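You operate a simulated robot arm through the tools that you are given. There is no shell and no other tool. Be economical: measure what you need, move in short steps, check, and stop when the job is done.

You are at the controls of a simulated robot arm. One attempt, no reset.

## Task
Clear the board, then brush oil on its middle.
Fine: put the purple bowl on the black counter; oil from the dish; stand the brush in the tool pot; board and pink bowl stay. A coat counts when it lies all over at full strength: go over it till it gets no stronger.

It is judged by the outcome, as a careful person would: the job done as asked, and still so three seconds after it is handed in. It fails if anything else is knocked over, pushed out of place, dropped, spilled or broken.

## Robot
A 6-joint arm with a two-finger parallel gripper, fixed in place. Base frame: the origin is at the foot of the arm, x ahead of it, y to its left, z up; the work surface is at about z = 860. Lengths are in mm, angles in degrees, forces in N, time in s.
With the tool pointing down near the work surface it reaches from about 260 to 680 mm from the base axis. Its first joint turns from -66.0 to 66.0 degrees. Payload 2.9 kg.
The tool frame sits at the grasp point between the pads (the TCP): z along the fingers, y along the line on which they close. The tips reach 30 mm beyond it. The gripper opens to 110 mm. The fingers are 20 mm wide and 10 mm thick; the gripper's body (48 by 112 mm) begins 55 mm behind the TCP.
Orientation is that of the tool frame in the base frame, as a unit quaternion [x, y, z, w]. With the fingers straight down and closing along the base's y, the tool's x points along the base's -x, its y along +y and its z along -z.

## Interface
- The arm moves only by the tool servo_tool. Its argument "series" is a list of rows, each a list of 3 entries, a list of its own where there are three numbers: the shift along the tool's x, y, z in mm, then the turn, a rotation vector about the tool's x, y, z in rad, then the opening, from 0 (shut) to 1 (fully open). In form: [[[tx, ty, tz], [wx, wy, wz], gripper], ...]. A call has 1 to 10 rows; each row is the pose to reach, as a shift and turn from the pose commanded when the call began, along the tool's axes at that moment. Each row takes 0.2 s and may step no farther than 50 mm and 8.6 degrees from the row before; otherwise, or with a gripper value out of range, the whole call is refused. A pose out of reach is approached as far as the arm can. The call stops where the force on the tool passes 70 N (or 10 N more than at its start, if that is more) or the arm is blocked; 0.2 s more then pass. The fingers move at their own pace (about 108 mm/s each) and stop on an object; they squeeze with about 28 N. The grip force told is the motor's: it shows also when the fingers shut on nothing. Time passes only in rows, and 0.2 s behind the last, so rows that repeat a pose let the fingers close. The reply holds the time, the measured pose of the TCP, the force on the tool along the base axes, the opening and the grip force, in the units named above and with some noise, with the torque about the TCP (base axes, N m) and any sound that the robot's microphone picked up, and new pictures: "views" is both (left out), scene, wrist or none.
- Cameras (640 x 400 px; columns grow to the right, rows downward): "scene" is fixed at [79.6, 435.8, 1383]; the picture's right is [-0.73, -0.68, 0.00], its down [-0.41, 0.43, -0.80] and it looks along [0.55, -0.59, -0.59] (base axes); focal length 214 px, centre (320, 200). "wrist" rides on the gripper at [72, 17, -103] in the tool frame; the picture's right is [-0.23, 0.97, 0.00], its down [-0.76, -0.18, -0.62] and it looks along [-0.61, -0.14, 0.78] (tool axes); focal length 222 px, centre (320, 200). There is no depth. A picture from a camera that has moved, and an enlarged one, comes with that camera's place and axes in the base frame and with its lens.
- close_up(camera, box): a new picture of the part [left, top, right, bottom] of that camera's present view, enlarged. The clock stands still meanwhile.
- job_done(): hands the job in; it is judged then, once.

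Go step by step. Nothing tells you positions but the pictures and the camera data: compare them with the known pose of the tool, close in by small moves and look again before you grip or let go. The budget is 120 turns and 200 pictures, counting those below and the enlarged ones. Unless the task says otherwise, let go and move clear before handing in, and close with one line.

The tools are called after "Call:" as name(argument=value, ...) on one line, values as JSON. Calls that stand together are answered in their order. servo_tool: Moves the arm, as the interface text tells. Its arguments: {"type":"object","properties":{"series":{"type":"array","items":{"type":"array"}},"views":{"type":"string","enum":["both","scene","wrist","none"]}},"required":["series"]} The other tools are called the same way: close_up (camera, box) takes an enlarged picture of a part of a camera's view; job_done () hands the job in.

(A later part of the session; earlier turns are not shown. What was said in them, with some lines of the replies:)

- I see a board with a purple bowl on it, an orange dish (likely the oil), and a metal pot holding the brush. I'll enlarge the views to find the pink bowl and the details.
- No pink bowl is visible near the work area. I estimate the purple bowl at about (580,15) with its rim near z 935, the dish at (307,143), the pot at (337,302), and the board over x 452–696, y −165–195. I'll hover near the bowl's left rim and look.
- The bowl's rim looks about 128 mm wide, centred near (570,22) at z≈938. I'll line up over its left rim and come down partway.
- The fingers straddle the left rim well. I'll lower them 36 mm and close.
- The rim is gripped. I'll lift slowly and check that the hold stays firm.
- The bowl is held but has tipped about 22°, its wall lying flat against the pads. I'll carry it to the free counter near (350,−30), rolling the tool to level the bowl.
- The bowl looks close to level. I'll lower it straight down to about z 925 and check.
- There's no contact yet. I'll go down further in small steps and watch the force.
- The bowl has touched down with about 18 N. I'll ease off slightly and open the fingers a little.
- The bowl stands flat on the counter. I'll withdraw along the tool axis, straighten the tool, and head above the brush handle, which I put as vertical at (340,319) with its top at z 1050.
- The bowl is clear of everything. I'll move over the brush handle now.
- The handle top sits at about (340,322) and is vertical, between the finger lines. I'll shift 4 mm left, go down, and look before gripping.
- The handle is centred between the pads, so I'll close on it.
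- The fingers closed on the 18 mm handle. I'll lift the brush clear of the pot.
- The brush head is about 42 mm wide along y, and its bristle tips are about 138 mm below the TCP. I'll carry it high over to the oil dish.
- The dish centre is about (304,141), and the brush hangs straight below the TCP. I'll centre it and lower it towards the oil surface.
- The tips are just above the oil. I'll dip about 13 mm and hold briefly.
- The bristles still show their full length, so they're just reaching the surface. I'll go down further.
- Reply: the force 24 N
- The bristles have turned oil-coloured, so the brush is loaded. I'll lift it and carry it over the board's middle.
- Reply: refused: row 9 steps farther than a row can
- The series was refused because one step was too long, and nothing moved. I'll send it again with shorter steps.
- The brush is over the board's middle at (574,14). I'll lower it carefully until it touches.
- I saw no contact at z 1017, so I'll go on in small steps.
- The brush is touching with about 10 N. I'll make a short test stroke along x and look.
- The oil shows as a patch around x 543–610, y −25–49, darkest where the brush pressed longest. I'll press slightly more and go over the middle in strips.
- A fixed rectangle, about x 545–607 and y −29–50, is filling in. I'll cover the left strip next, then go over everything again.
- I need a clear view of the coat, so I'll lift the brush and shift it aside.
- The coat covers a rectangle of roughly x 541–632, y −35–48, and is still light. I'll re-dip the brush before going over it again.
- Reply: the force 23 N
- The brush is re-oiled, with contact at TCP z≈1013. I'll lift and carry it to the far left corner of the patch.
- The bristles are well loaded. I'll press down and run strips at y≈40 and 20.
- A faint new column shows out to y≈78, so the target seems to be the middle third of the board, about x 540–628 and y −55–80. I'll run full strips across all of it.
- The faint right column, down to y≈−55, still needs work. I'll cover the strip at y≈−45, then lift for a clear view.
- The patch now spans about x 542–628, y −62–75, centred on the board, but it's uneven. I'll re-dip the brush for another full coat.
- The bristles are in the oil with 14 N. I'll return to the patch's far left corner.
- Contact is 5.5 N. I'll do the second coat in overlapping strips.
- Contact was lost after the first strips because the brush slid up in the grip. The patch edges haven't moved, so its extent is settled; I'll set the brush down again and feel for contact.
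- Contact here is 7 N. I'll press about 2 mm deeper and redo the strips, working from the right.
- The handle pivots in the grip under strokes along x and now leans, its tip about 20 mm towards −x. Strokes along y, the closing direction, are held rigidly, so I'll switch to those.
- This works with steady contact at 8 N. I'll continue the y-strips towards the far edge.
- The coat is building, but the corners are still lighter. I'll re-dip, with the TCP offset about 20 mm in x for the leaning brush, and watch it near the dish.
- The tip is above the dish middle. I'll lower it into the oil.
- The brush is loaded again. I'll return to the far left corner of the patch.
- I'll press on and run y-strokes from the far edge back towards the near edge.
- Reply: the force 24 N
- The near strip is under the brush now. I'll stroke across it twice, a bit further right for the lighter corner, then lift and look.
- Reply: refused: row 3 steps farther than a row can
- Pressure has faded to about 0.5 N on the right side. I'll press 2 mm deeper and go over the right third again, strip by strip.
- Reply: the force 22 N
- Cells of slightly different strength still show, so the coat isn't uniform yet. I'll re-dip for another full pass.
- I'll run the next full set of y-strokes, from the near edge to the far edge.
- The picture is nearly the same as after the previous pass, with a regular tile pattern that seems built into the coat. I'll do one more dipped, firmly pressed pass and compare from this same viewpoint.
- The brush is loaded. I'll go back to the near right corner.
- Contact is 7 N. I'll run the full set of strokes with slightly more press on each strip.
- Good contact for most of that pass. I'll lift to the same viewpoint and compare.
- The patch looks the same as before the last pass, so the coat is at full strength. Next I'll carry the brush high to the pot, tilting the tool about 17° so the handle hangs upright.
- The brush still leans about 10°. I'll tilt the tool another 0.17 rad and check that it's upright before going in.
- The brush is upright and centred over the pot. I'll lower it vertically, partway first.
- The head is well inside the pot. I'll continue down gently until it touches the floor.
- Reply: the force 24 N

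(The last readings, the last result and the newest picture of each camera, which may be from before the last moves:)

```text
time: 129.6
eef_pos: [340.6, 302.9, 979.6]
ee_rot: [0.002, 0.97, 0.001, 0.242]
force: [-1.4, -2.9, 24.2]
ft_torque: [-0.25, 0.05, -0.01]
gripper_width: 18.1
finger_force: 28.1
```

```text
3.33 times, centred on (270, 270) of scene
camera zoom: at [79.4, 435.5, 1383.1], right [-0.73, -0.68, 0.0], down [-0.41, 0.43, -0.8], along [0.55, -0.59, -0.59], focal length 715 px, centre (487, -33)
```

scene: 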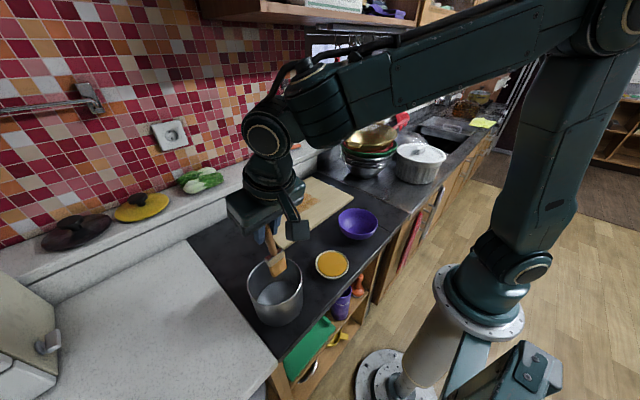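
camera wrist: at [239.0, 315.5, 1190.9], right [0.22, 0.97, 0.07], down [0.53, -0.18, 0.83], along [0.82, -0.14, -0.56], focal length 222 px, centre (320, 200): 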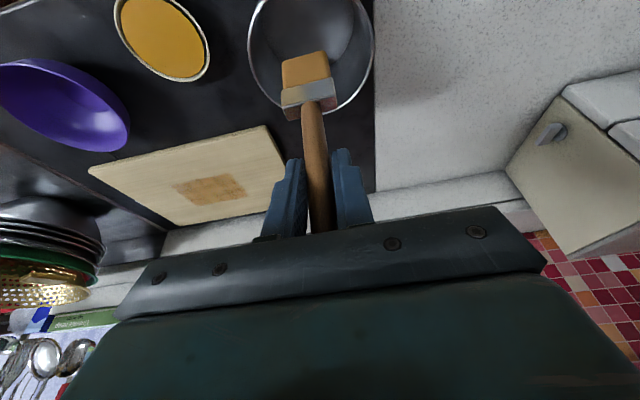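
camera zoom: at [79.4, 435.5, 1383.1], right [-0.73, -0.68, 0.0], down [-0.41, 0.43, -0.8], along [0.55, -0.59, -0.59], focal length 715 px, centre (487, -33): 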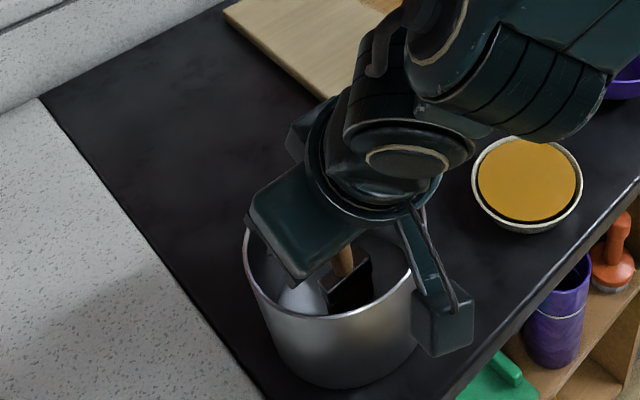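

The brush stands on the pot floor. I'll ease the pressure, open a little and look.

Call:
servo_tool(series=[[[-0.7, 0, -1.4], [0, 0, 0], 0], [[-0.7, 0, -1.4], [0, 0, 0], 0.2], [[-0.7, 0, -1.4], [0, 0, 0], 0.35], [[-0.7, 0, -1.4], [0, 0, 0], 0.35]], views="none")

Call:
close_up(camera="wrist", box=[200, 0, 440, 250])

```text
time: 130.6
eef_pos: [338.6, 302.5, 977.9]
ee_rot: [0.0, 0.971, 0.0, 0.239]
force: [-0.4, -0.1, 0.3]
ft_torque: [0.01, 0.02, -0.01]
gripper_width: 38.7
finger_force: 0.0
```

```text
1.60 times, centred on (320, 125) of wrist
camera zoom: at [227.1, 318.8, 1036.7], right [0.2, 0.97, 0.1], down [0.39, -0.18, 0.91], along [0.9, -0.14, -0.41], focal length 355 px, centre (320, 320)
```

zoom: 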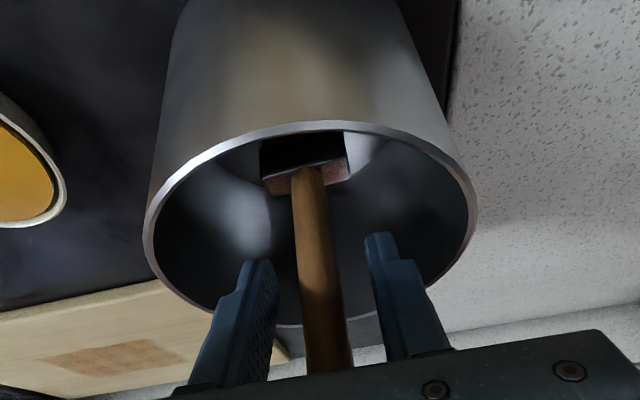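

The brush is free and standing upright. I'll back off along the tool axis.

Call:
servo_tool(series=[[[0, 0, -15], [0, 0, 0], 0.35], [[0, 0, -35], [0, 0, 0], 0.35], [[0, 0, -65], [0, 0, 0], 0.35], [[0, 0, -105], [0, 0, 0], 0.35], [[0, 0, -150], [0, 0, 0], 0.35]])

Call:
close_up(camera="scene", box=[190, 210, 350, 330])

```text
time: 131.8
eef_pos: [277.8, 299.5, 1110.5]
ee_rot: [0.0, 0.972, 0.001, 0.237]
force: [0.6, 0.7, 0.1]
ft_torque: [0.01, 0.02, -0.05]
gripper_width: 38.6
finger_force: 0.1
out of reach, approached as far as the arm can: row 5
camera wrist: at [166.1, 315.1, 1169.4], right [0.2, 0.97, 0.11], down [0.39, -0.18, 0.9], along [0.9, -0.14, -0.41], focal length 222 px, centre (320, 200)
```

scene: 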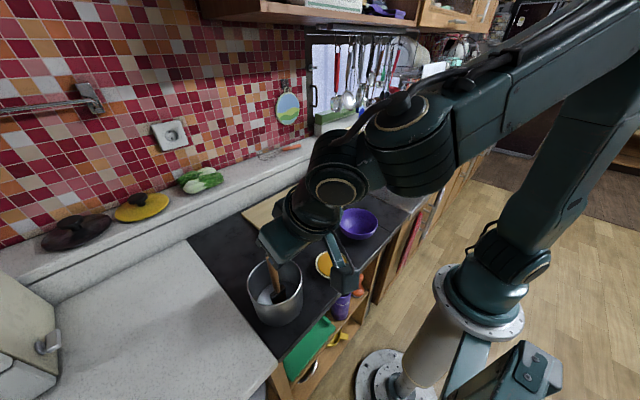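
wrist: 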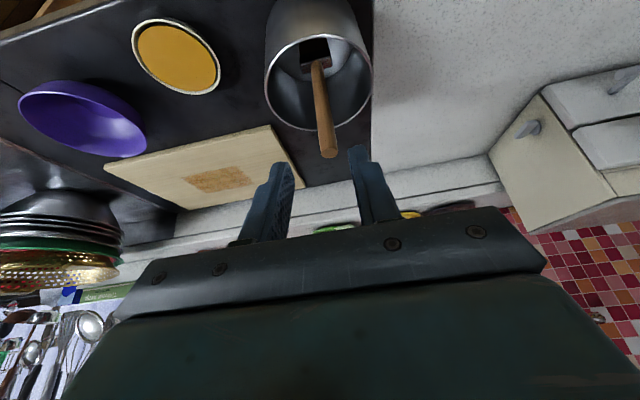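

```text
3.33 times, centred on (270, 270) of scene
camera zoom: at [79.6, 435.8, 1383.0], right [-0.73, -0.68, 0.0], down [-0.41, 0.43, -0.8], along [0.55, -0.59, -0.59], focal length 715 px, centre (487, -33)
```

zoom: 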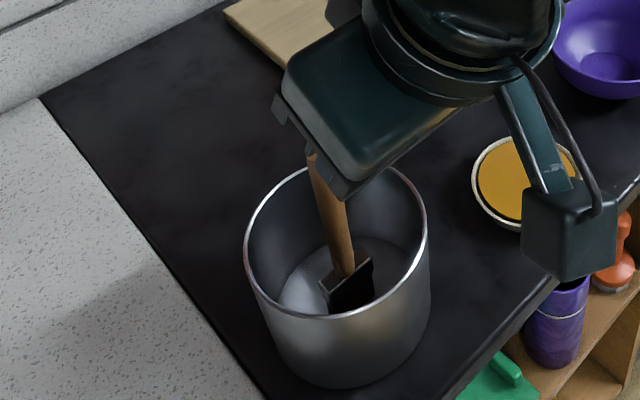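

The brush stands in the pot. I'll rise straight up and straighten the tool for a final check.

Call:
servo_tool(series=[[[-18, 0, -35], [0, 0, 0], 0.35], [[-37, 0, -71], [0, 0, 0], 0.35], [[-55, 0, -106], [0, 0.1, 0], 0.35], [[-62, 0, -120], [0, 0.22, 0], 0.35], [[-62, 0, -120], [0, 0.34, 0], 0.35], [[-62, 0, -120], [0, 0.46, 0], 0.35], [[-62, -30, -120], [0, 0.46, 0], 0.35], [[-62, -60, -120], [0, 0.46, 0], 0.35]])

Call:
close_up(camera="scene", box=[220, 160, 420, 330])

Call:
close_up(camera="scene", box=[270, 185, 334, 225])

```text
time: 133.6
eef_pos: [276.6, 238.3, 1245.3]
ee_rot: [0.001, 1.0, 0.0, 0.011]
force: [0.3, -1.1, -0.9]
ft_torque: [0.01, -0.02, 0.0]
gripper_width: 38.5
finger_force: 0.0
out of reach, approached as far as the arm can: row 1, 2, 6
camera wrist: at [202.6, 254.4, 1348.3], right [0.23, 0.97, 0.0], down [0.75, -0.18, 0.64], along [0.62, -0.14, -0.77], focal length 222 px, centre (320, 200)
```

scene: 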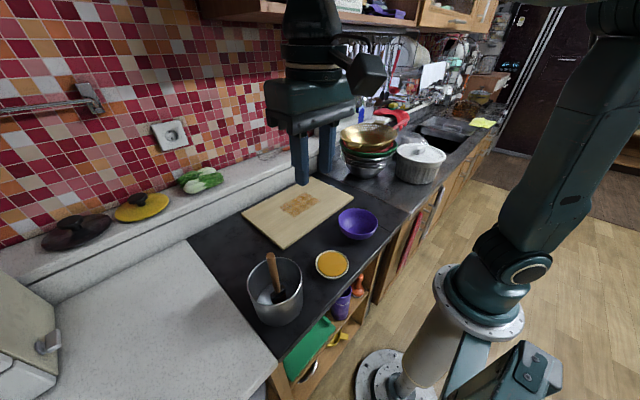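
wrist: 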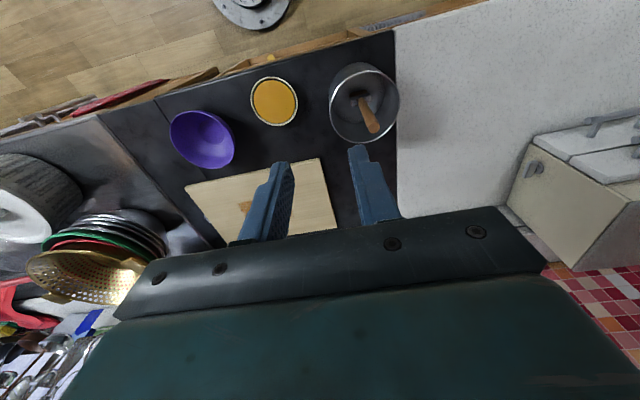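

```text
2.35 times, centred on (320, 245) of scene
camera zoom: at [79.6, 435.8, 1383.0], right [-0.73, -0.68, 0.0], down [-0.41, 0.43, -0.8], along [0.55, -0.59, -0.59], focal length 505 px, centre (320, 94)
```

zoom: 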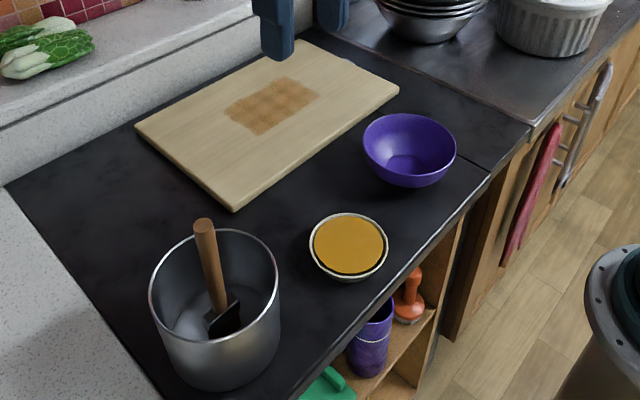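

```text
10.00 times, centred on (302, 205) of scene
camera zoom: at [79.6, 435.8, 1383.0], right [-0.73, -0.68, 0.0], down [-0.41, 0.43, -0.8], along [0.55, -0.59, -0.59], focal length 2145 px, centre (500, 150)
```

zoom: 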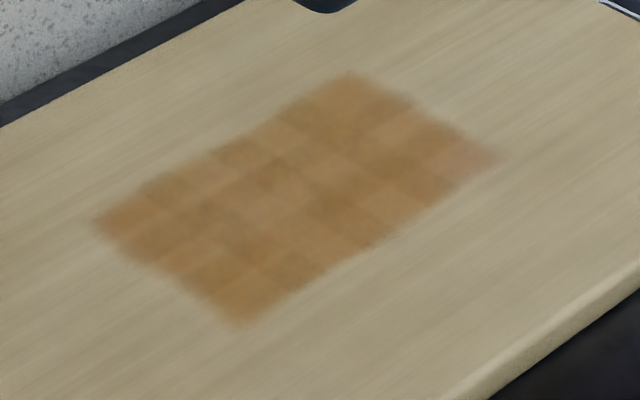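

Everything is in place: the bowl is on the black counter, the brush stands in the pot, and the board and dish haven't moved. The coat stayed the same through the last pass, so I'm handing it in.

Call:
job_done()

```text
The job is handed in.
```

I've handed the job in: the purple bowl is on the black counter, the middle of the board is oiled until it got no stronger, and the brush stands in the tool pot. I left the board where it was and saw no pink bowl in either camera view.
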